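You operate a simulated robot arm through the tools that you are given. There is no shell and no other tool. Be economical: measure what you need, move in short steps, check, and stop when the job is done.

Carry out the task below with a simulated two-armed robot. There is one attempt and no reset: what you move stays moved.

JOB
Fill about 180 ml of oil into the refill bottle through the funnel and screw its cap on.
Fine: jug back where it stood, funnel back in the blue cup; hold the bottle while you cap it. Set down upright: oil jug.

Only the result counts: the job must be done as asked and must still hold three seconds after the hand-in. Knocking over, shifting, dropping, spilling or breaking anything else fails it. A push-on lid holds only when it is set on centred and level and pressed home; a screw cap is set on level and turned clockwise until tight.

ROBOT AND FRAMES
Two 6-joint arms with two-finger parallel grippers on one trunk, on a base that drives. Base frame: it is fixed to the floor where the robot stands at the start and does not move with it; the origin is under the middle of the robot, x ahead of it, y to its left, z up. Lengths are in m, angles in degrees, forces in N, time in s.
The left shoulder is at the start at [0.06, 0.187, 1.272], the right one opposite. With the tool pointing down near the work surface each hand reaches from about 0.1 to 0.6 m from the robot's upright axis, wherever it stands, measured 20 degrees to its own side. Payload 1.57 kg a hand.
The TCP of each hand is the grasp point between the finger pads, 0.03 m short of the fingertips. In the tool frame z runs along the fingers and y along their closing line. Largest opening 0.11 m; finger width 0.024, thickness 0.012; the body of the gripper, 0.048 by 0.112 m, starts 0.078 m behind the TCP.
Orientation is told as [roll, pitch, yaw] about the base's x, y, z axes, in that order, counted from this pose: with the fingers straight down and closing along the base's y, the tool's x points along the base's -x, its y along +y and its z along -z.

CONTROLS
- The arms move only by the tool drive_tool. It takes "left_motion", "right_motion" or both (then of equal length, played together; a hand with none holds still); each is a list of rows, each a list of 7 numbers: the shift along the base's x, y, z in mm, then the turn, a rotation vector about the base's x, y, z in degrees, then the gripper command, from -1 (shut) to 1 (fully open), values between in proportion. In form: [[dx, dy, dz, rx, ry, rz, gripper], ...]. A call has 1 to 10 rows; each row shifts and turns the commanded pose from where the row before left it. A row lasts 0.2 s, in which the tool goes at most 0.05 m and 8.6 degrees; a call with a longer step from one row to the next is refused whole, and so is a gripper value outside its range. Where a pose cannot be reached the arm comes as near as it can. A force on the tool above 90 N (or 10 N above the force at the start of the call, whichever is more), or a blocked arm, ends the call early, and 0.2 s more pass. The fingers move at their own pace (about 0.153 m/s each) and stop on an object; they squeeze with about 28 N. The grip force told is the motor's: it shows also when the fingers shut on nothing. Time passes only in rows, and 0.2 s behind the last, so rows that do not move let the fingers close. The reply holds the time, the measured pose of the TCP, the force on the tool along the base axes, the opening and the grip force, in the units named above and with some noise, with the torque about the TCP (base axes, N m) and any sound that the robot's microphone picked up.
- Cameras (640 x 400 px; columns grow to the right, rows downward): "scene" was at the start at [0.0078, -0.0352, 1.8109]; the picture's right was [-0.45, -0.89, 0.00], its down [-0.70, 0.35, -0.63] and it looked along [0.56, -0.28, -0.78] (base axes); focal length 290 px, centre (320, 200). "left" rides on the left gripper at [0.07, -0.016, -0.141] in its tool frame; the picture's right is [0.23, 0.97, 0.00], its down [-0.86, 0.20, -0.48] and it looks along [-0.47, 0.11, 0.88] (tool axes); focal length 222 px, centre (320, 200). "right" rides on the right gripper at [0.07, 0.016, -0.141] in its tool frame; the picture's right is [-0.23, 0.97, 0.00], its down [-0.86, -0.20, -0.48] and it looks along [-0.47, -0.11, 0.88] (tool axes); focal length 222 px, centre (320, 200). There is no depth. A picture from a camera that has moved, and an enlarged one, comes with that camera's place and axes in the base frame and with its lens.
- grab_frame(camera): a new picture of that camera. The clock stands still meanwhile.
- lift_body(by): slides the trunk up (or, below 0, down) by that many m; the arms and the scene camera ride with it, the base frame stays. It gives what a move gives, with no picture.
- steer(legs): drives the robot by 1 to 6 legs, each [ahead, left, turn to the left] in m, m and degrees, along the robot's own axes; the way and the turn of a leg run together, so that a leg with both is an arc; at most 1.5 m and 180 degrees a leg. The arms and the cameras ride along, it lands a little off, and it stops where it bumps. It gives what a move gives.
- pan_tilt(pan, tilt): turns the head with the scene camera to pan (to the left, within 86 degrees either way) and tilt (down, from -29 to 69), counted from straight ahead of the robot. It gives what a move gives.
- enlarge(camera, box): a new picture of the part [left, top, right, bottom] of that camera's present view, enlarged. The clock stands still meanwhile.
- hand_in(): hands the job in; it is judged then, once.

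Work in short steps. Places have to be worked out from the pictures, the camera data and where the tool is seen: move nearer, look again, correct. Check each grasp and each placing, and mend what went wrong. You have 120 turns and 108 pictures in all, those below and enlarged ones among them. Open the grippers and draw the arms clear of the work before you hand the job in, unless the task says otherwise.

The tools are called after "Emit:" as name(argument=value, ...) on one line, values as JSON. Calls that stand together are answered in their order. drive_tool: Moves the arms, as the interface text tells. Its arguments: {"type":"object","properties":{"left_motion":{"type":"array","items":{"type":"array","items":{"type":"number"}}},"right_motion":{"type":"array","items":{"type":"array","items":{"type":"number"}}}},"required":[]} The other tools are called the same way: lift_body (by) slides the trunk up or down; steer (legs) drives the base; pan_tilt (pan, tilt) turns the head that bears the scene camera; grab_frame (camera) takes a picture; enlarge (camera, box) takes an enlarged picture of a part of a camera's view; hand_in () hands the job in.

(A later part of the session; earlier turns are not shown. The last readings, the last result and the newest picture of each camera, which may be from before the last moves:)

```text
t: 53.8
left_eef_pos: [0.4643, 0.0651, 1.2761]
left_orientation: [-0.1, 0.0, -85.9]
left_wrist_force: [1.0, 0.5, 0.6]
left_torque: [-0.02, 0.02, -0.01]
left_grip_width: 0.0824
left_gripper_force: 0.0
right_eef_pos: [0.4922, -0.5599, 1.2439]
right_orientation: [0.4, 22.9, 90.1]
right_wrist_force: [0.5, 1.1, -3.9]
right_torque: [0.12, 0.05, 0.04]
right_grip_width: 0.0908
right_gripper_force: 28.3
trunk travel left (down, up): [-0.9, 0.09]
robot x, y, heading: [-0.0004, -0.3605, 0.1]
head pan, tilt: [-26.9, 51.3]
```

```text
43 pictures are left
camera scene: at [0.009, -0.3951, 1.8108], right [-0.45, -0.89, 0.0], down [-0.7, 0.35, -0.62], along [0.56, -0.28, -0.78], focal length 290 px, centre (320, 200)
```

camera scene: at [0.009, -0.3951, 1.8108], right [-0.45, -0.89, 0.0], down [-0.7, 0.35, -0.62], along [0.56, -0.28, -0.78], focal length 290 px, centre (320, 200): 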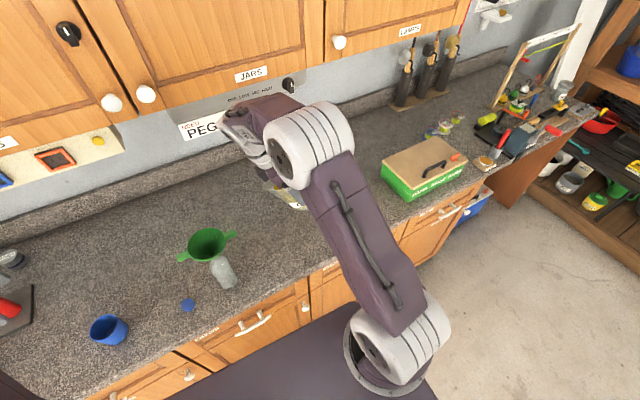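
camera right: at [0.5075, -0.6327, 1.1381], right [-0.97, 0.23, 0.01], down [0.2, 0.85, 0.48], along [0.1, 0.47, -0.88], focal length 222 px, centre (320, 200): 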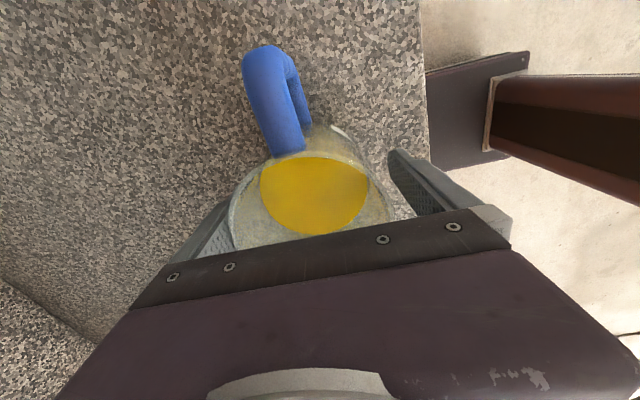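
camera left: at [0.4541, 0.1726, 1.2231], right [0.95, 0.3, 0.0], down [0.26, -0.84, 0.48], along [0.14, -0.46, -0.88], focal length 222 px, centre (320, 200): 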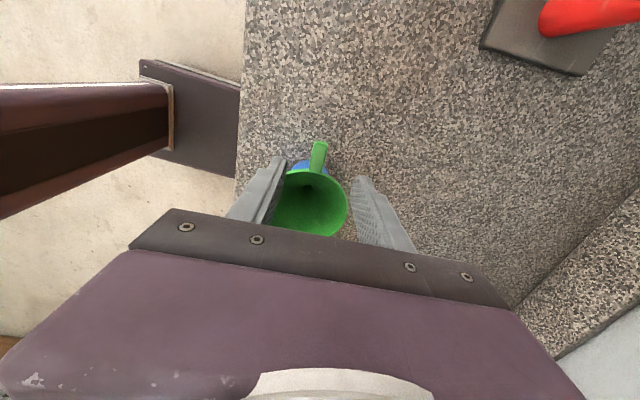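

Tilt works. I tilt the jug further to −40° (still away from the funnel), and pitch the left hand so its camera watches the funnel from +y.

Emit:
drive_tool(right_motion=[[0, 0, 0, -4, 0, 0, -1], [0, 0, 0, -4, 0, 0, -1], [0, 0, 0, -4, 0, 0, -1], [0, 0, 0, -4, 0, 0, -1], [0, 0, 0, 0, 0, 0, -1]], left_motion=[[0, 0, 0, -8, 0, 0, 0.5], [0, 0, 0, -8, 0, 0, 0.5], [0, 0, 0, -8, 0, 0, 0.5], [0, 0, 0, -8, 0, 0, 0.5], [0, 0, 0, -4, 0, 0, 0.5]])

Emit:
grab_frame(camera="left")

Emit:
enlarge(camera="scene", box=[170, 120, 330, 300])

```text
t: 55.0
left_eef_pos: [0.4451, 0.0518, 1.2709]
left_orientation: [-3.0, -36.0, -84.9]
left_wrist_force: [0.3, -0.3, -0.5]
left_torque: [0.02, -0.02, 0.01]
left_grip_width: 0.0827
left_gripper_force: 0.0
left hand out of reach, approached as far as the arm can: row 4, 5
right_eef_pos: [0.4937, -0.5588, 1.2426]
right_orientation: [0.5, 38.8, 90.1]
right_wrist_force: [0.2, 0.3, -5.2]
right_torque: [0.1, 0.01, 0.03]
right_grip_width: 0.0912
right_gripper_force: 27.6
trunk travel left (down, up): [-0.9, 0.09]
robot x, y, heading: [0.0012, -0.3556, -0.0]
head pan, tilt: [-26.9, 51.3]
```

```text
42 pictures are left
camera left: at [0.4236, 0.1912, 1.3445], right [0.95, 0.24, -0.18], down [0.26, -0.39, 0.88], along [0.14, -0.89, -0.44], focal length 222 px, centre (320, 200)
```

left: 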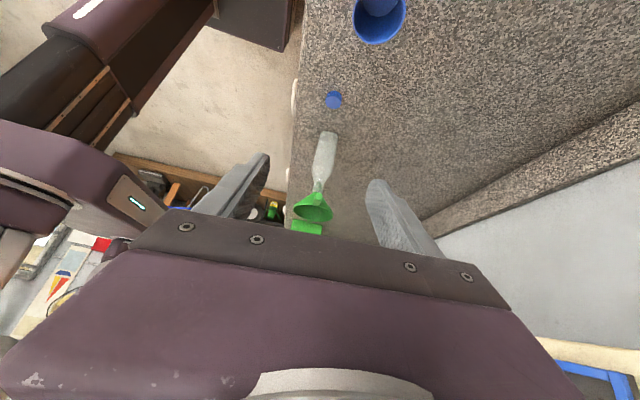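

```text
2.22 times, centred on (250, 210) of scene
camera zoom: at [0.0083, -0.3948, 1.8109], right [-0.45, -0.89, 0.0], down [-0.7, 0.35, -0.63], along [0.56, -0.28, -0.78], focal length 643 px, centre (476, 178)
```

zoom: 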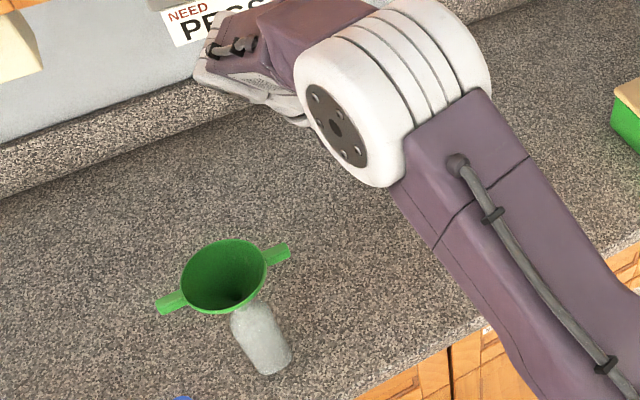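

The left camera sees bottle and funnel well. I bring the jug toward the funnel at z 1.243 (spout ≈ 25 mm short of the centre).

Emit:
drive_tool(right_motion=[[0, 30, 0, 0, 0, 0, -1], [0, 30, 0, 0, 0, 0, -1], [0, 30, 0, 0, 0, 0, -1], [0, 30, 0, 0, 0, 0, -1], [0, 30, 0, 0, 0, 0, -1], [0, 0, 0, 0, 0, 0, -1]])

Emit:
enlarge(camera="left", box=[240, 110, 400, 260])

Emit:
enlarge(camera="scene", box=[130, 130, 330, 300])

```text
t: 56.4
left_eef_pos: [0.4463, 0.0508, 1.2698]
left_orientation: [-3.2, -35.9, -84.9]
left_wrist_force: [-0.1, 0.2, 0.8]
left_torque: [-0.01, 0.03, -0.04]
left_grip_width: 0.0823
left_gripper_force: 0.0
right_eef_pos: [0.4943, -0.4097, 1.2413]
right_orientation: [0.4, 38.7, 90.2]
right_wrist_force: [0.9, 0.1, -5.2]
right_torque: [0.12, 0.0, 0.0]
right_grip_width: 0.091
right_gripper_force: 28.3
trunk travel left (down, up): [-0.9, 0.09]
robot x, y, heading: [-0.0004, -0.3599, 0.1]
head pan, tilt: [-26.9, 51.3]
```

```text
2.67 times, centred on (320, 185) of left
camera zoom: at [0.4243, 0.1905, 1.3448], right [0.95, 0.24, -0.18], down [0.26, -0.4, 0.88], along [0.14, -0.89, -0.44], focal length 592 px, centre (320, 240)
```

zoom: 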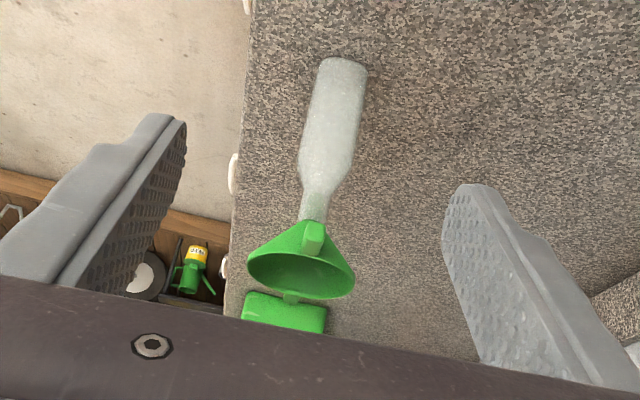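

```text
2.35 times, centred on (230, 215) of scene
camera zoom: at [0.009, -0.3955, 1.8108], right [-0.45, -0.89, 0.0], down [-0.7, 0.35, -0.62], along [0.56, -0.28, -0.78], focal length 681 px, centre (532, 165)
```

zoom: 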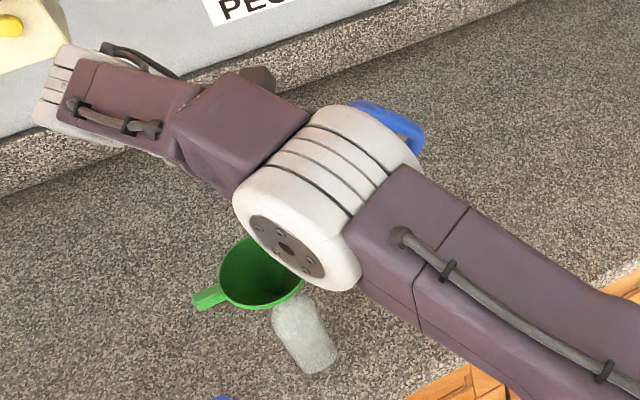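

The scene view is blocked by the elbow; I raise the left hand 80 mm so its camera sees the spout region too.

Emit:
drive_tool(left_motion=[[0, 0, 30, 0, 0, 0, 0.8], [0, 0, 30, 0, 0, 0, 1], [0, 0, 30, 0, 0, 0, 1], [0, 0, 0, 0, 0, 0, 1]])

Emit:
enlarge(camera="left", box=[240, 90, 400, 240])

```text
t: 57.4
left_eef_pos: [0.4279, 0.0321, 1.3504]
left_orientation: [-2.9, -35.9, -84.9]
left_wrist_force: [-0.7, 0.1, -0.9]
left_torque: [-0.01, 0.03, 0.0]
left_grip_width: 0.1101
left_gripper_force: 0.2
left hand out of reach, approached as far as the arm can: row 1, 2, 3
right_eef_pos: [0.4943, -0.4098, 1.2407]
right_orientation: [0.4, 38.8, 90.1]
right_wrist_force: [0.1, -0.7, -4.7]
right_torque: [0.11, 0.01, -0.02]
right_grip_width: 0.091
right_gripper_force: 28.1
trunk travel left (down, up): [-0.9, 0.09]
robot x, y, heading: [0.0, -0.3565, 0.4]
head pan, tilt: [-26.9, 51.3]
```

```text
2.67 times, centred on (320, 165) of left
camera zoom: at [0.4062, 0.1716, 1.4244], right [0.95, 0.24, -0.17], down [0.26, -0.4, 0.88], along [0.14, -0.89, -0.44], focal length 592 px, centre (320, 293)
```

zoom: 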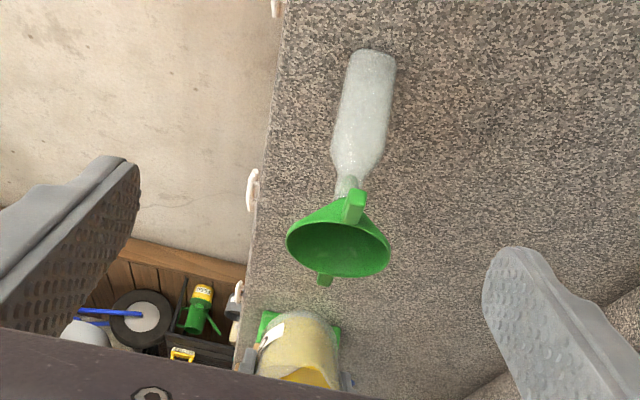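

The jug comes into view; I enlarge it.

Emit:
enlarge(camera="left", box=[280, 170, 360, 250])

```text
5.00 times, centred on (320, 210) of left
camera zoom: at [0.4062, 0.1716, 1.4244], right [0.95, 0.24, -0.17], down [0.26, -0.4, 0.88], along [0.14, -0.89, -0.44], focal length 1111 px, centre (320, 150)
```

zoom: 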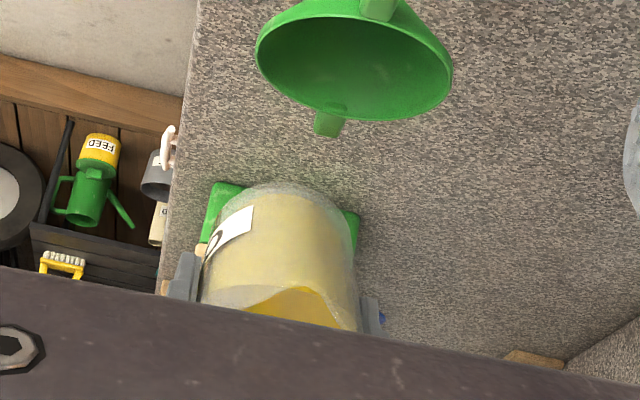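

I raise the left hand further to see the spout.

Emit:
drive_tool(left_motion=[[10, 15, 30, 0, 0, 0, 1], [10, 15, 30, 0, 0, 0, 1], [0, 0, 30, 0, 0, 0, 1], [0, 0, 0, 0, 0, 0, 1]])

Emit:
enlarge(camera="left", box=[250, 110, 390, 250])

```text
t: 58.4
left_eef_pos: [0.4087, 0.0158, 1.3882]
left_orientation: [-2.9, -35.8, -85.0]
left_wrist_force: [0.1, 0.3, -0.5]
left_torque: [0.0, 0.02, 0.03]
left_grip_width: 0.1098
left_gripper_force: 0.1
left hand out of reach, approached as far as the arm can: row 1, 2, 3
right_eef_pos: [0.4947, -0.41, 1.2403]
right_orientation: [0.4, 38.8, 90.1]
right_wrist_force: [0.2, 0.1, -4.5]
right_torque: [0.06, 0.0, -0.01]
right_grip_width: 0.0911
right_gripper_force: 27.8
trunk travel left (down, up): [-0.9, 0.09]
robot x, y, heading: [0.0003, -0.3612, 0.1]
head pan, tilt: [-26.9, 51.3]
```

```text
2.86 times, centred on (320, 180) of left
camera zoom: at [0.3875, 0.1545, 1.4626], right [0.95, 0.24, -0.17], down [0.26, -0.4, 0.88], along [0.14, -0.89, -0.44], focal length 635 px, centre (320, 257)
```

zoom: 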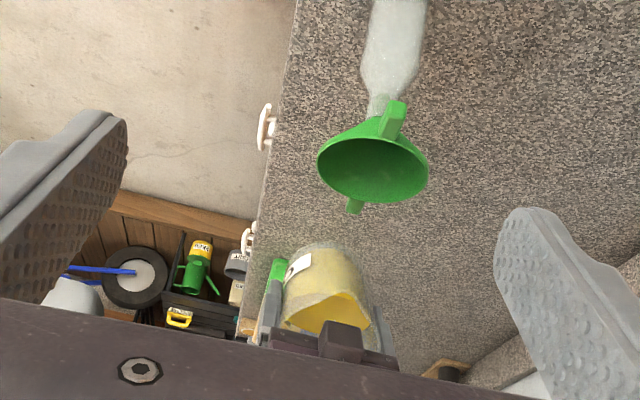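

Spout is exactly where computed (0.494, −0.327, 1.248) and oil is near the lip. I lower 32 mm and go 12 mm further in, then view.

Emit:
drive_tool(right_motion=[[-1, 6, -16, 0, 0, 0, -1], [-1, 6, -16, 0, 0, 0, -1], [0, 0, 0, 0, 0, 0, -1]])

Emit:
drive_tool(right_motion=[[0, 0, 0, -2, 0, 0, -1], [0, 0, 0, -2, 0, 0, -1], [0, 0, 0, 0, 0, 0, -1]])

Emit:
enlarge(camera="left", box=[270, 80, 390, 230])

```text
t: 59.2
left_eef_pos: [0.409, 0.0158, 1.388]
left_orientation: [-2.9, -35.9, -84.9]
left_wrist_force: [-0.2, 0.9, -0.1]
left_torque: [0.01, -0.03, 0.01]
left_grip_width: 0.11
left_gripper_force: 0.1
right_eef_pos: [0.4907, -0.3981, 1.209]
right_orientation: [0.4, 38.8, 90.1]
right_wrist_force: [0.8, -0.9, -4.8]
right_torque: [0.07, 0.02, 0.01]
right_grip_width: 0.0907
right_gripper_force: 27.6
trunk travel left (down, up): [-0.9, 0.09]
robot x, y, heading: [0.001, -0.3602, 0.2]
head pan, tilt: [-26.9, 51.3]
```

```text
t: 60.0
left_eef_pos: [0.4096, 0.0159, 1.387]
left_orientation: [-2.9, -36.0, -84.9]
left_wrist_force: [1.3, 0.8, 0.1]
left_torque: [-0.01, -0.02, 0.01]
left_grip_width: 0.1099
left_gripper_force: 0.1
right_eef_pos: [0.4907, -0.3963, 1.2107]
right_orientation: [0.4, 42.9, 90.1]
right_wrist_force: [-0.3, 0.1, -5.1]
right_torque: [0.06, -0.01, 0.0]
right_grip_width: 0.091
right_gripper_force: 27.8
trunk travel left (down, up): [-0.9, 0.09]
robot x, y, heading: [-0.0044, -0.3612, 0.2]
head pan, tilt: [-26.9, 51.3]
```

```text
2.67 times, centred on (330, 155) of left
camera zoom: at [0.3875, 0.1548, 1.4624], right [0.95, 0.24, -0.17], down [0.26, -0.4, 0.88], along [0.14, -0.89, -0.44], focal length 592 px, centre (293, 320)
```

zoom: 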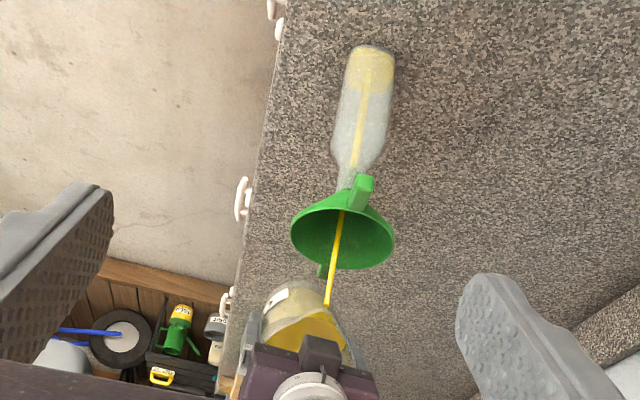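

It is already pouring well into the funnel, and the bottle fills fast. I tilt back right away to check the level.

Emit:
drive_tool(right_motion=[[0, 0, 0, 8, 0, 0, -1]])

Emit:
enlarge(camera="left", box=[285, 85, 345, 165])

Emit:
enlarge(camera="scene", box=[180, 200, 276, 300])

```text
t: 60.4
left_eef_pos: [0.4092, 0.015, 1.3875]
left_orientation: [-3.0, -35.9, -84.9]
left_wrist_force: [-0.4, 0.0, -0.4]
left_torque: [0.03, 0.03, -0.04]
left_grip_width: 0.1101
left_gripper_force: 0.1
right_eef_pos: [0.4895, -0.3983, 1.2108]
right_orientation: [0.6, 34.8, 90.1]
right_wrist_force: [-0.8, -0.2, -4.4]
right_torque: [0.14, 0.0, 0.0]
right_grip_width: 0.0907
right_gripper_force: 27.9
trunk travel left (down, up): [-0.9, 0.09]
robot x, y, heading: [0.0023, -0.3583, 0.3]
head pan, tilt: [-26.9, 51.3]
```

```text
5.00 times, centred on (315, 125) of left
camera zoom: at [0.3873, 0.154, 1.4627], right [0.95, 0.24, -0.17], down [0.26, -0.4, 0.88], along [0.14, -0.89, -0.44], focal length 1111 px, centre (345, 575)
```

zoom: 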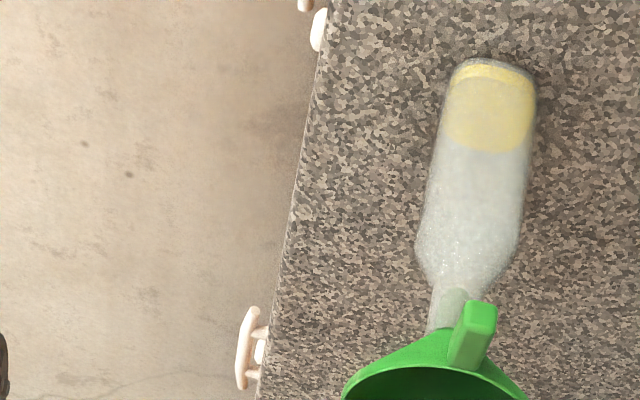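

```text
4.00 times, centred on (228, 250) of scene
camera zoom: at [0.0084, -0.3959, 1.8108], right [-0.45, -0.89, 0.0], down [-0.7, 0.35, -0.63], along [0.56, -0.28, -0.78], focal length 1158 px, centre (688, 0)
```

zoom: 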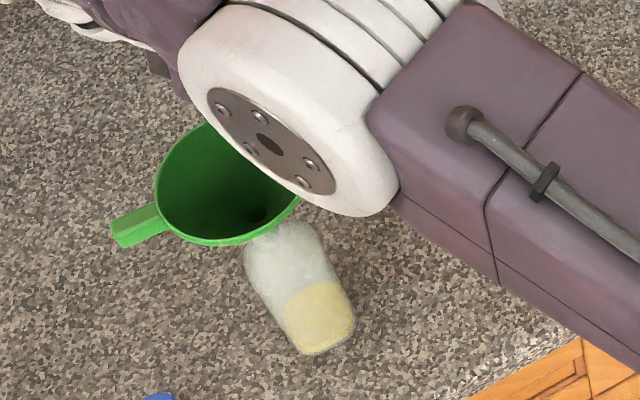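

Flow stopped; level ≈ 17 mm ≈ 45 ml. Target about 66–68 mm. I pour another pulse at ~45° for ~0.6 s and tilt back.

Emit:
drive_tool(right_motion=[[0, 0, 0, -8, 0, 0, -1], [0, 0, 0, -3, 0, 0, -1], [0, 0, 0, 0, 0, 0, -1], [0, 0, 0, 0, 0, 0, -1], [0, 0, 0, 8, 0, 0, -1], [0, 0, 0, 3, 0, 0, -1]])

Emit:
enlarge(camera="left", box=[285, 85, 345, 165])

```text
t: 61.8
left_eef_pos: [0.4091, 0.0154, 1.388]
left_orientation: [-3.0, -35.9, -84.9]
left_wrist_force: [-0.4, 0.2, 0.1]
left_torque: [0.02, 0.01, -0.02]
left_grip_width: 0.1101
left_gripper_force: 0.0
right_eef_pos: [0.4899, -0.3977, 1.2108]
right_orientation: [0.5, 34.7, 90.1]
right_wrist_force: [0.3, -1.6, -3.6]
right_torque: [0.06, 0.01, -0.03]
right_grip_width: 0.0909
right_gripper_force: 28.4
trunk travel left (down, up): [-0.9, 0.09]
robot x, y, heading: [0.0006, -0.3573, 0.0]
head pan, tilt: [-26.9, 51.3]
```

```text
5.00 times, centred on (315, 125) of left
camera zoom: at [0.387, 0.1538, 1.4629], right [0.95, 0.24, -0.17], down [0.26, -0.4, 0.88], along [0.14, -0.89, -0.44], focal length 1111 px, centre (345, 575)
```

zoom: 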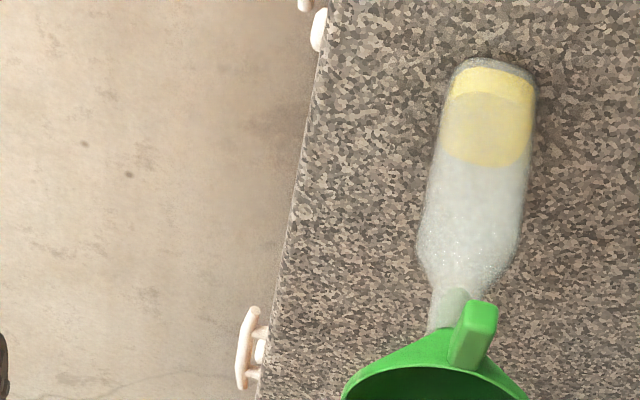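

Level now ≈ 29 mm (~78 ml). Another pulse, peak ≈ 48°, a bit longer.

Emit:
drive_tool(right_motion=[[0, 0, 0, -8, 0, 0, -1], [0, 0, 0, -5, 0, 0, -1], [0, 0, 0, 0, 0, 0, -1], [0, 0, 0, 0, 0, 0, -1], [0, 0, 0, 0, 0, 0, -1], [0, 0, 0, 8, 0, 0, -1], [0, 0, 0, 5, 0, 0, -1]])

Emit:
enlarge(camera="left", box=[285, 85, 345, 165])

```text
t: 63.4
left_eef_pos: [0.4096, 0.0138, 1.3876]
left_orientation: [-3.0, -35.8, -84.9]
left_wrist_force: [-0.1, -0.1, -0.2]
left_torque: [-0.01, 0.03, -0.05]
left_grip_width: 0.1097
left_gripper_force: 0.1
right_eef_pos: [0.4914, -0.3982, 1.2102]
right_orientation: [0.4, 34.8, 90.1]
right_wrist_force: [-0.8, 0.1, -4.2]
right_torque: [0.09, 0.03, 0.01]
right_grip_width: 0.0909
right_gripper_force: 28.3
trunk travel left (down, up): [-0.9, 0.09]
robot x, y, heading: [0.0019, -0.3557, 0.1]
head pan, tilt: [-26.9, 51.3]
```

```text
5.00 times, centred on (315, 125) of left
camera zoom: at [0.3871, 0.154, 1.4628], right [0.95, 0.24, -0.17], down [0.26, -0.4, 0.88], along [0.14, -0.89, -0.44], focal length 1111 px, centre (345, 575)
```

zoom: 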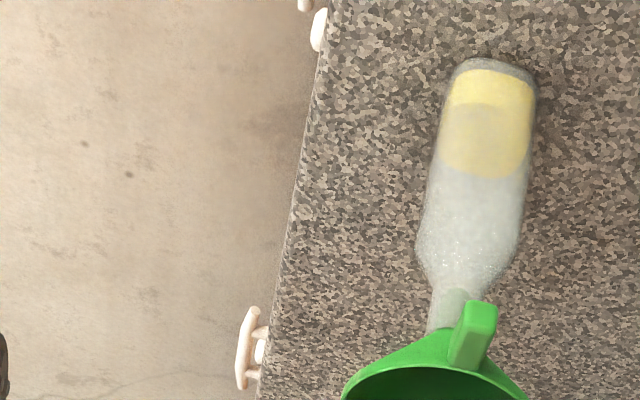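

Level rises ≈ 9 mm per pulse. I cross-check by weighing the jug now with several readings.

Emit:
drive_tool(right_motion=[[0, 0, 0, 0, 0, 0, -1]])

Emit:
drive_tool(right_motion=[[0, 0, 0, 0, 0, 0, -1]])

Emit:
drive_tool(right_motion=[[0, 0, 0, 0, 0, 0, -1]])

Emit:
drive_tool(right_motion=[[0, 0, 0, 0, 0, 0, -1]])

Emit:
drive_tool(right_motion=[[0, 0, 0, 0, 0, 0, -1]])

Emit:
drive_tool(right_motion=[[0, 0, 0, 0, 0, 0, -1]])

Emit:
drive_tool(right_motion=[[0, 0, 0, 0, 0, 0, -1]])

Emit:
drive_tool(right_motion=[[0, 0, 0, 0, 0, 0, -1]])

Emit:
drive_tool(right_motion=[[0, 0, 0, 0, 0, 0, -1]])

Emit:
drive_tool(right_motion=[[0, 0, 0, 0, 0, 0, -1]])

Emit:
enlarge(camera="left", box=[303, 92, 339, 140])

```text
t: 63.8
left_eef_pos: [0.4102, 0.0151, 1.3882]
left_orientation: [-3.0, -35.8, -84.9]
left_wrist_force: [-0.1, -0.7, 0.3]
left_torque: [-0.02, 0.01, 0.0]
left_grip_width: 0.11
left_gripper_force: 0.0
right_eef_pos: [0.4922, -0.3969, 1.2108]
right_orientation: [0.5, 34.9, 90.2]
right_wrist_force: [-0.4, 0.3, -4.8]
right_torque: [0.08, -0.03, -0.01]
right_grip_width: 0.0907
right_gripper_force: 27.6
trunk travel left (down, up): [-0.9, 0.09]
robot x, y, heading: [0.0004, -0.3572, 0.1]
head pan, tilt: [-26.9, 51.3]
```

```text
t: 64.2
left_eef_pos: [0.4114, 0.0158, 1.3871]
left_orientation: [-2.9, -35.8, -84.9]
left_wrist_force: [0.8, 0.7, 0.1]
left_torque: [0.0, 0.02, -0.03]
left_grip_width: 0.1101
left_gripper_force: 0.0
right_eef_pos: [0.4913, -0.3964, 1.2105]
right_orientation: [0.4, 34.8, 90.1]
right_wrist_force: [0.0, -0.2, -4.0]
right_torque: [0.1, 0.01, -0.02]
right_grip_width: 0.0907
right_gripper_force: 27.9
trunk travel left (down, up): [-0.9, 0.09]
robot x, y, heading: [-0.0019, -0.3589, 0.4]
head pan, tilt: [-26.9, 51.3]
```

```text
t: 64.6
left_eef_pos: [0.4099, 0.0158, 1.3874]
left_orientation: [-2.9, -35.9, -84.9]
left_wrist_force: [-1.1, -0.9, 0.1]
left_torque: [-0.01, 0.0, 0.0]
left_grip_width: 0.11
left_gripper_force: 0.0
right_eef_pos: [0.4919, -0.3988, 1.2108]
right_orientation: [0.3, 34.7, 90.1]
right_wrist_force: [1.1, -0.1, -3.5]
right_torque: [0.12, 0.02, 0.02]
right_grip_width: 0.0908
right_gripper_force: 28.2
trunk travel left (down, up): [-0.9, 0.09]
robot x, y, heading: [-0.0035, -0.3573, -0.0]
head pan, tilt: [-26.9, 51.3]
```

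```text
t: 65.0
left_eef_pos: [0.4092, 0.0151, 1.3879]
left_orientation: [-3.0, -35.9, -85.0]
left_wrist_force: [-0.2, -0.8, 0.0]
left_torque: [-0.03, 0.0, 0.01]
left_grip_width: 0.1101
left_gripper_force: 0.1
right_eef_pos: [0.492, -0.3971, 1.2107]
right_orientation: [0.5, 34.7, 90.1]
right_wrist_force: [-0.7, -0.3, -4.6]
right_torque: [0.09, 0.0, 0.0]
right_grip_width: 0.0908
right_gripper_force: 28.2
trunk travel left (down, up): [-0.9, 0.09]
robot x, y, heading: [-0.002, -0.3609, 0.2]
head pan, tilt: [-26.9, 51.3]
```

```text
t: 65.4
left_eef_pos: [0.4087, 0.0152, 1.388]
left_orientation: [-2.9, -35.9, -85.0]
left_wrist_force: [-1.3, 0.8, -0.6]
left_torque: [-0.01, 0.02, 0.02]
left_grip_width: 0.11
left_gripper_force: 0.1
right_eef_pos: [0.4925, -0.3982, 1.2105]
right_orientation: [0.3, 34.7, 90.1]
right_wrist_force: [0.8, 0.4, -4.7]
right_torque: [0.09, -0.02, -0.01]
right_grip_width: 0.0909
right_gripper_force: 28.1
trunk travel left (down, up): [-0.9, 0.09]
robot x, y, heading: [-0.0039, -0.3599, 0.1]
head pan, tilt: [-26.9, 51.3]
```

```text
t: 65.8
left_eef_pos: [0.4095, 0.0163, 1.3884]
left_orientation: [-2.9, -35.9, -84.9]
left_wrist_force: [0.7, 0.4, 0.5]
left_torque: [-0.02, 0.03, 0.02]
left_grip_width: 0.1103
left_gripper_force: 0.1
right_eef_pos: [0.4912, -0.3969, 1.2105]
right_orientation: [0.4, 34.8, 90.0]
right_wrist_force: [0.9, -0.2, -4.2]
right_torque: [0.06, 0.0, -0.02]
right_grip_width: 0.0908
right_gripper_force: 27.9
trunk travel left (down, up): [-0.9, 0.09]
robot x, y, heading: [0.0028, -0.3608, 0.3]
head pan, tilt: [-26.9, 51.3]
```

```text
t: 66.2
left_eef_pos: [0.4087, 0.0155, 1.3873]
left_orientation: [-2.9, -36.0, -84.9]
left_wrist_force: [0.9, -0.8, 1.0]
left_torque: [0.02, 0.03, 0.01]
left_grip_width: 0.1101
left_gripper_force: 0.1
right_eef_pos: [0.4916, -0.3981, 1.2104]
right_orientation: [0.4, 34.8, 90.1]
right_wrist_force: [0.1, 0.4, -5.4]
right_torque: [0.09, 0.04, 0.0]
right_grip_width: 0.0908
right_gripper_force: 28.1
trunk travel left (down, up): [-0.9, 0.09]
robot x, y, heading: [-0.0002, -0.3603, -0.1]
head pan, tilt: [-26.9, 51.3]
```

```text
t: 66.6
left_eef_pos: [0.4101, 0.016, 1.3873]
left_orientation: [-3.0, -35.9, -84.9]
left_wrist_force: [-0.2, -0.8, 0.3]
left_torque: [0.0, 0.05, -0.02]
left_grip_width: 0.1099
left_gripper_force: 0.1
right_eef_pos: [0.4915, -0.397, 1.211]
right_orientation: [0.4, 34.8, 90.1]
right_wrist_force: [0.2, 0.0, -4.6]
right_torque: [0.11, -0.01, -0.01]
right_grip_width: 0.0909
right_gripper_force: 28.1
trunk travel left (down, up): [-0.9, 0.09]
robot x, y, heading: [-0.0004, -0.3585, 0.1]
head pan, tilt: [-26.9, 51.3]
```

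```text
t: 67.0
left_eef_pos: [0.4095, 0.0151, 1.3875]
left_orientation: [-2.9, -35.9, -85.0]
left_wrist_force: [0.2, -0.2, 0.3]
left_torque: [-0.04, 0.01, -0.03]
left_grip_width: 0.1099
left_gripper_force: 0.1
right_eef_pos: [0.4922, -0.397, 1.211]
right_orientation: [0.4, 34.8, 90.1]
right_wrist_force: [-0.1, -0.2, -3.6]
right_torque: [0.1, -0.01, 0.02]
right_grip_width: 0.0906
right_gripper_force: 28.2
trunk travel left (down, up): [-0.9, 0.09]
robot x, y, heading: [-0.0004, -0.3568, 0.1]
head pan, tilt: [-26.9, 51.3]
```

```text
t: 67.4
left_eef_pos: [0.4095, 0.0149, 1.3878]
left_orientation: [-2.9, -35.9, -84.9]
left_wrist_force: [-0.2, -0.9, 0.3]
left_torque: [0.04, -0.01, 0.0]
left_grip_width: 0.1097
left_gripper_force: 0.1
right_eef_pos: [0.4922, -0.3969, 1.211]
right_orientation: [0.4, 34.8, 90.1]
right_wrist_force: [0.4, 0.8, -3.7]
right_torque: [0.09, -0.03, 0.0]
right_grip_width: 0.0907
right_gripper_force: 27.5
trunk travel left (down, up): [-0.9, 0.09]
robot x, y, heading: [0.0001, -0.3611, 0.3]
head pan, tilt: [-26.9, 51.3]
```

```text
8.33 times, centred on (321, 116) of left
camera zoom: at [0.3877, 0.155, 1.4622], right [0.95, 0.24, -0.17], down [0.26, -0.4, 0.88], along [0.14, -0.89, -0.44], focal length 1851 px, centre (312, 900)
```

zoom: 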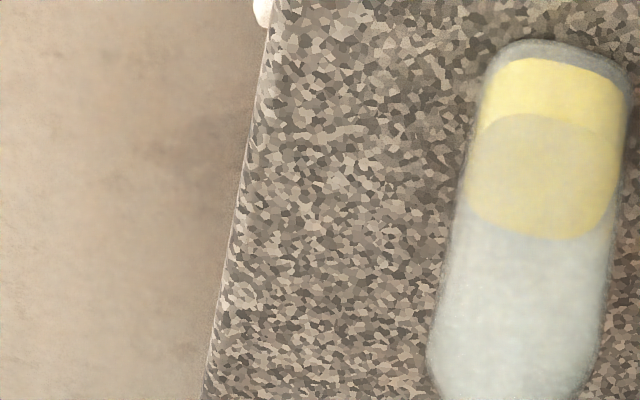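

Weight drop ≈ 0.69 N ≈ 76 ml, matching the visual ≈ 79 ml (28 mm of liquid). Target ≈ 64 mm of liquid. Next pulse peak 52°.

Emit:
drive_tool(right_motion=[[0, 0, 0, -8, 0, 0, -1], [0, 0, 3, -8, 0, 0, -1], [0, 0, 3, -1, 0, 0, -1], [0, 0, 0, 0, 0, 0, -1], [0, 0, 0, 0, 0, 0, -1], [0, 0, 0, 8, 0, 0, -1], [0, 0, 0, 8, 0, 0, -1], [0, 0, 0, 1, 0, 0, -1]])

Emit:
enlarge(camera="left", box=[303, 92, 339, 140])

```text
t: 69.2
left_eef_pos: [0.4103, 0.0171, 1.3881]
left_orientation: [-3.0, -35.8, -85.0]
left_wrist_force: [0.9, 0.0, 0.1]
left_torque: [0.01, -0.01, -0.02]
left_grip_width: 0.1102
left_gripper_force: 0.0
right_eef_pos: [0.4838, -0.4025, 1.2152]
right_orientation: [0.3, 34.8, 90.0]
right_wrist_force: [0.1, -0.1, -3.4]
right_torque: [0.08, -0.02, -0.04]
right_grip_width: 0.091
right_gripper_force: 28.3
right hand out of reach, approached as far as the arm can: row 2
trunk travel left (down, up): [-0.9, 0.09]
robot x, y, heading: [0.0023, -0.3585, 0.1]
head pan, tilt: [-26.9, 51.3]
```

```text
8.33 times, centred on (321, 116) of left
camera zoom: at [0.3881, 0.1555, 1.4619], right [0.95, 0.24, -0.17], down [0.26, -0.4, 0.88], along [0.14, -0.89, -0.44], focal length 1851 px, centre (312, 900)
```

zoom: 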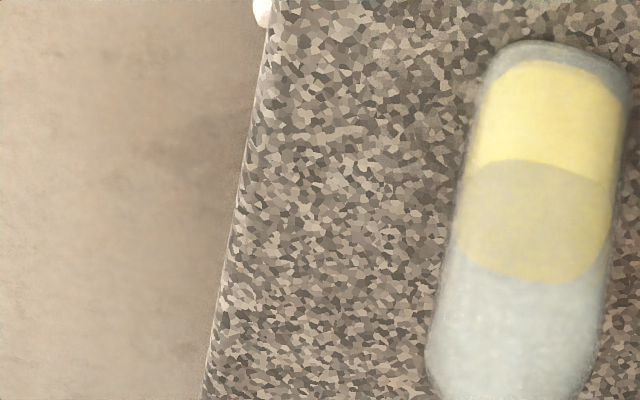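

Now ≈ 51 mm (~144 ml). One shorter pulse, ~35 ml more, with the position slightly restored.

Emit:
drive_tool(right_motion=[[6, 4, -3, -8, 0, 0, -1], [0, 0, 0, -8, 0, 0, -1], [0, 0, 0, -1, 0, 0, -1], [0, 0, 0, 0, 0, 0, -1], [0, 0, 0, 8, 0, 0, -1], [0, 0, 0, 8, 0, 0, -1], [0, 0, 0, 1, 0, 0, -1]])

Emit:
enlarge(camera="left", box=[303, 92, 339, 140])

```text
t: 70.8
left_eef_pos: [0.4092, 0.0164, 1.3874]
left_orientation: [-2.8, -35.9, -84.9]
left_wrist_force: [0.3, -0.1, 0.5]
left_torque: [-0.01, -0.02, -0.02]
left_grip_width: 0.1104
left_gripper_force: 0.1
right_eef_pos: [0.4899, -0.4084, 1.2009]
right_orientation: [0.4, 34.8, 90.0]
right_wrist_force: [0.3, -1.2, -3.4]
right_torque: [0.03, 0.02, 0.03]
right_grip_width: 0.0906
right_gripper_force: 27.8
right hand out of reach, approached as far as the arm can: row 2
trunk travel left (down, up): [-0.9, 0.09]
robot x, y, heading: [0.0001, -0.3599, -0.4]
head pan, tilt: [-26.9, 51.3]
```

```text
8.33 times, centred on (321, 116) of left
camera zoom: at [0.3876, 0.1552, 1.4622], right [0.95, 0.24, -0.17], down [0.26, -0.4, 0.88], along [0.14, -0.89, -0.44], focal length 1851 px, centre (312, 900)
```

zoom: 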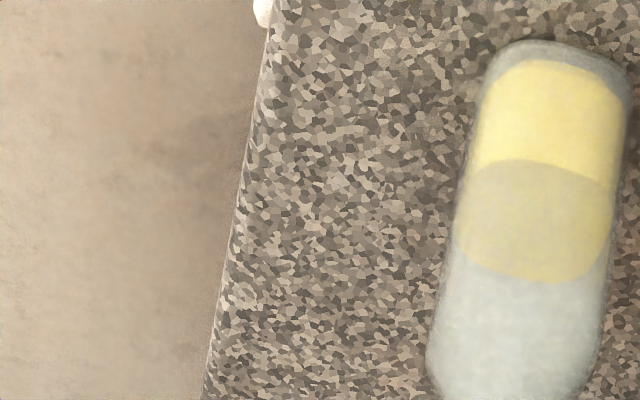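

No more flowed; the arm hit a reach limit mid-tilt and drifted a little. I look at the wide view and step the tilt slowly to see where it stands.

Emit:
drive_tool(right_motion=[[0, 9, 8, -4, 0, 0, -1], [0, 0, 0, -4, 0, 0, -1], [0, 0, 0, -3, 0, 0, -1]])

Emit:
enlarge(camera="left", box=[270, 80, 390, 230])

```text
t: 71.6
left_eef_pos: [0.4104, 0.016, 1.3885]
left_orientation: [-3.0, -36.0, -84.8]
left_wrist_force: [0.0, -0.1, -0.4]
left_torque: [-0.05, 0.01, -0.02]
left_grip_width: 0.11
left_gripper_force: 0.0
right_eef_pos: [0.4878, -0.3997, 1.2084]
right_orientation: [0.6, 45.9, 90.1]
right_wrist_force: [-0.3, 0.3, -3.7]
right_torque: [0.07, -0.02, 0.02]
right_grip_width: 0.091
right_gripper_force: 27.7
trunk travel left (down, up): [-0.9, 0.09]
robot x, y, heading: [0.0021, -0.3618, 0.3]
head pan, tilt: [-26.9, 51.3]
```

```text
2.67 times, centred on (330, 155) of left
camera zoom: at [0.3881, 0.1551, 1.4621], right [0.95, 0.24, -0.17], down [0.26, -0.4, 0.88], along [0.14, -0.89, -0.44], focal length 592 px, centre (293, 320)
```

zoom: 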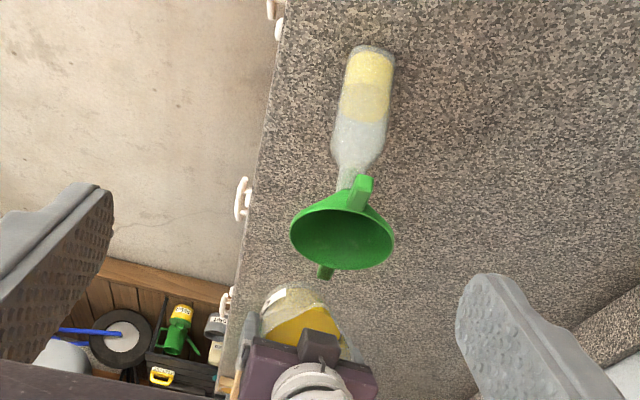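

All clean, no spill. I keep tilting gently: +3°, +3°.

Emit:
drive_tool(right_motion=[[0, 0, 0, -3, 0, 0, -1], [0, 0, 0, -2, 0, 0, -1]])

Emit:
enlarge(camera="left", box=[290, 90, 360, 210])

```text
t: 72.2
left_eef_pos: [0.4105, 0.0156, 1.3866]
left_orientation: [-3.0, -35.8, -84.7]
left_wrist_force: [0.2, -0.1, -0.2]
left_torque: [-0.01, 0.03, 0.03]
left_grip_width: 0.1099
left_gripper_force: 0.0
right_eef_pos: [0.488, -0.4047, 1.2011]
right_orientation: [0.6, 50.9, 90.2]
right_wrist_force: [0.8, 0.4, -4.3]
right_torque: [0.08, 0.0, 0.01]
right_grip_width: 0.0909
right_gripper_force: 27.6
right hand out of reach, approached as far as the arm can: row 2
trunk travel left (down, up): [-0.9, 0.09]
robot x, y, heading: [0.0028, -0.3577, 0.1]
head pan, tilt: [-26.9, 51.3]
```

```text
3.33 times, centred on (325, 150) of left
camera zoom: at [0.3879, 0.155, 1.4622], right [0.95, 0.24, -0.17], down [0.26, -0.4, 0.88], along [0.14, -0.89, -0.44], focal length 740 px, centre (303, 367)
```

zoom: 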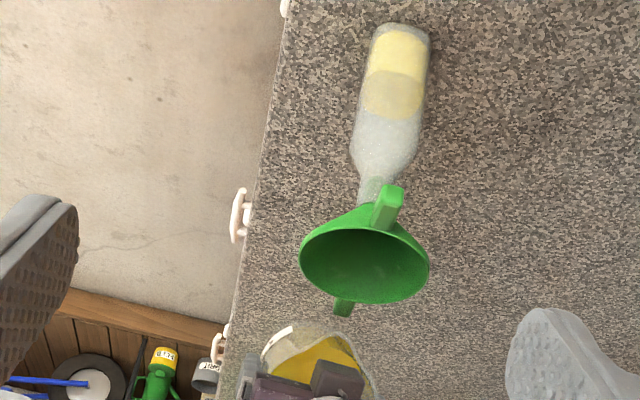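

At 51° the hand drifts a little (y −0.405, z 1.201) but the spout is still well over the funnel and clear of the ear. I continue 2–3° more and watch.

Emit:
drive_tool(right_motion=[[0, 0, 0, -2, 0, 0, -1], [0, 0, 0, 0, 0, 0, -1]])

Emit:
enlarge(camera="left", box=[290, 90, 360, 210])

```text
t: 72.8
left_eef_pos: [0.4099, 0.0152, 1.3889]
left_orientation: [-2.9, -35.9, -84.9]
left_wrist_force: [0.0, -0.4, 0.0]
left_torque: [0.0, 0.01, -0.01]
left_grip_width: 0.1101
left_gripper_force: 0.2
right_eef_pos: [0.4853, -0.4063, 1.2012]
right_orientation: [0.5, 52.9, 90.1]
right_wrist_force: [0.7, -0.4, -2.9]
right_torque: [0.03, 0.03, -0.03]
right_grip_width: 0.0908
right_gripper_force: 28.3
right hand out of reach, approached as far as the arm can: row 1
trunk travel left (down, up): [-0.9, 0.09]
robot x, y, heading: [-0.0001, -0.3595, 0.1]
head pan, tilt: [-26.9, 51.3]
```

```text
3.33 times, centred on (325, 150) of left
camera zoom: at [0.3877, 0.1551, 1.4622], right [0.95, 0.24, -0.17], down [0.26, -0.4, 0.88], along [0.14, -0.89, -0.44], focal length 740 px, centre (303, 367)
```

zoom: 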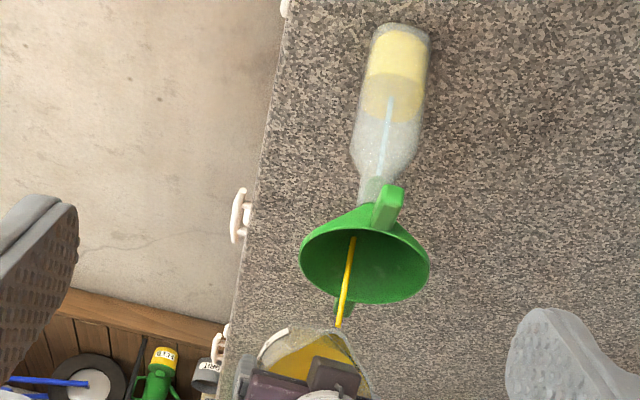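

Flowing again, inside the funnel. I hold 0.4 s and check.

Emit:
drive_tool(right_motion=[[0, 0, 0, 0, 0, 0, -1]])

Emit:
enlarge(camera="left", box=[303, 92, 339, 140])

```text
t: 73.2
left_eef_pos: [0.4093, 0.0156, 1.3871]
left_orientation: [-2.9, -35.8, -84.9]
left_wrist_force: [0.0, 0.1, -0.3]
left_torque: [-0.04, -0.02, 0.0]
left_grip_width: 0.1101
left_gripper_force: 0.0
right_eef_pos: [0.4856, -0.4067, 1.2027]
right_orientation: [0.4, 52.8, 90.2]
right_wrist_force: [0.2, 0.5, -4.3]
right_torque: [0.08, 0.01, 0.01]
right_grip_width: 0.0908
right_gripper_force: 28.4
trunk travel left (down, up): [-0.9, 0.09]
robot x, y, heading: [-0.0022, -0.3601, -0.1]
head pan, tilt: [-26.9, 51.3]
```

```text
8.33 times, centred on (321, 116) of left
camera zoom: at [0.3875, 0.1551, 1.4623], right [0.95, 0.24, -0.17], down [0.26, -0.4, 0.88], along [0.14, -0.89, -0.44], focal length 1851 px, centre (312, 900)
```

zoom: 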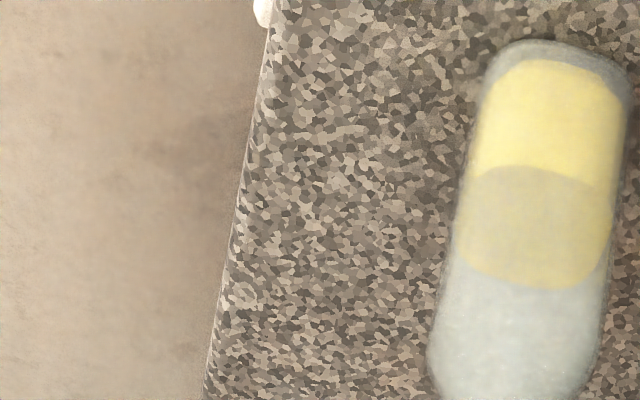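

About 152 ml now and flow has stopped at this angle. I tilt 2.5° more in small steps.

Emit:
drive_tool(right_motion=[[0, 0, 0, -1.5, 0, 0, -1], [0, 0, 0, -1, 0, 0, -1], [0, 0, 0, 0, 0, 0, -1], [0, 0, 0, 0, 0, 0, -1]])

Emit:
enlarge(camera="left", box=[290, 90, 360, 210])

```text
t: 74.2
left_eef_pos: [0.4094, 0.0151, 1.3883]
left_orientation: [-2.8, -35.9, -84.9]
left_wrist_force: [0.1, -0.4, 0.6]
left_torque: [0.0, -0.02, -0.01]
left_grip_width: 0.1101
left_gripper_force: 0.2
right_eef_pos: [0.4813, -0.409, 1.2038]
right_orientation: [0.6, 55.4, 90.2]
right_wrist_force: [0.3, 0.5, -3.6]
right_torque: [0.07, 0.04, -0.03]
right_grip_width: 0.0904
right_gripper_force: 28.4
right hand out of reach, approached as far as the arm can: row 2
trunk travel left (down, up): [-0.9, 0.09]
robot x, y, heading: [-0.0005, -0.3635, 0.3]
head pan, tilt: [-26.9, 51.3]
```

```text
3.33 times, centred on (325, 150) of left
camera zoom: at [0.3875, 0.155, 1.4623], right [0.95, 0.24, -0.17], down [0.26, -0.4, 0.88], along [0.14, -0.89, -0.44], focal length 740 px, centre (303, 367)
```

zoom: 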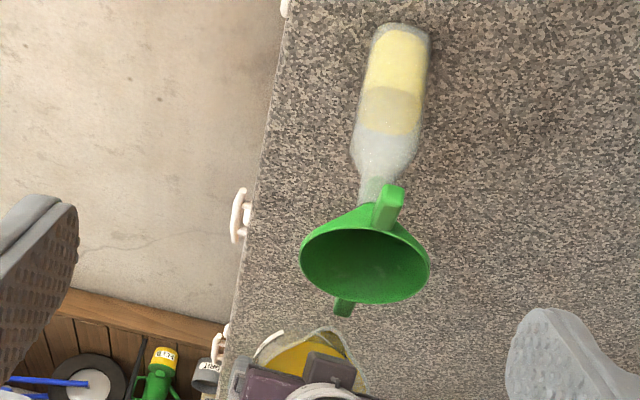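

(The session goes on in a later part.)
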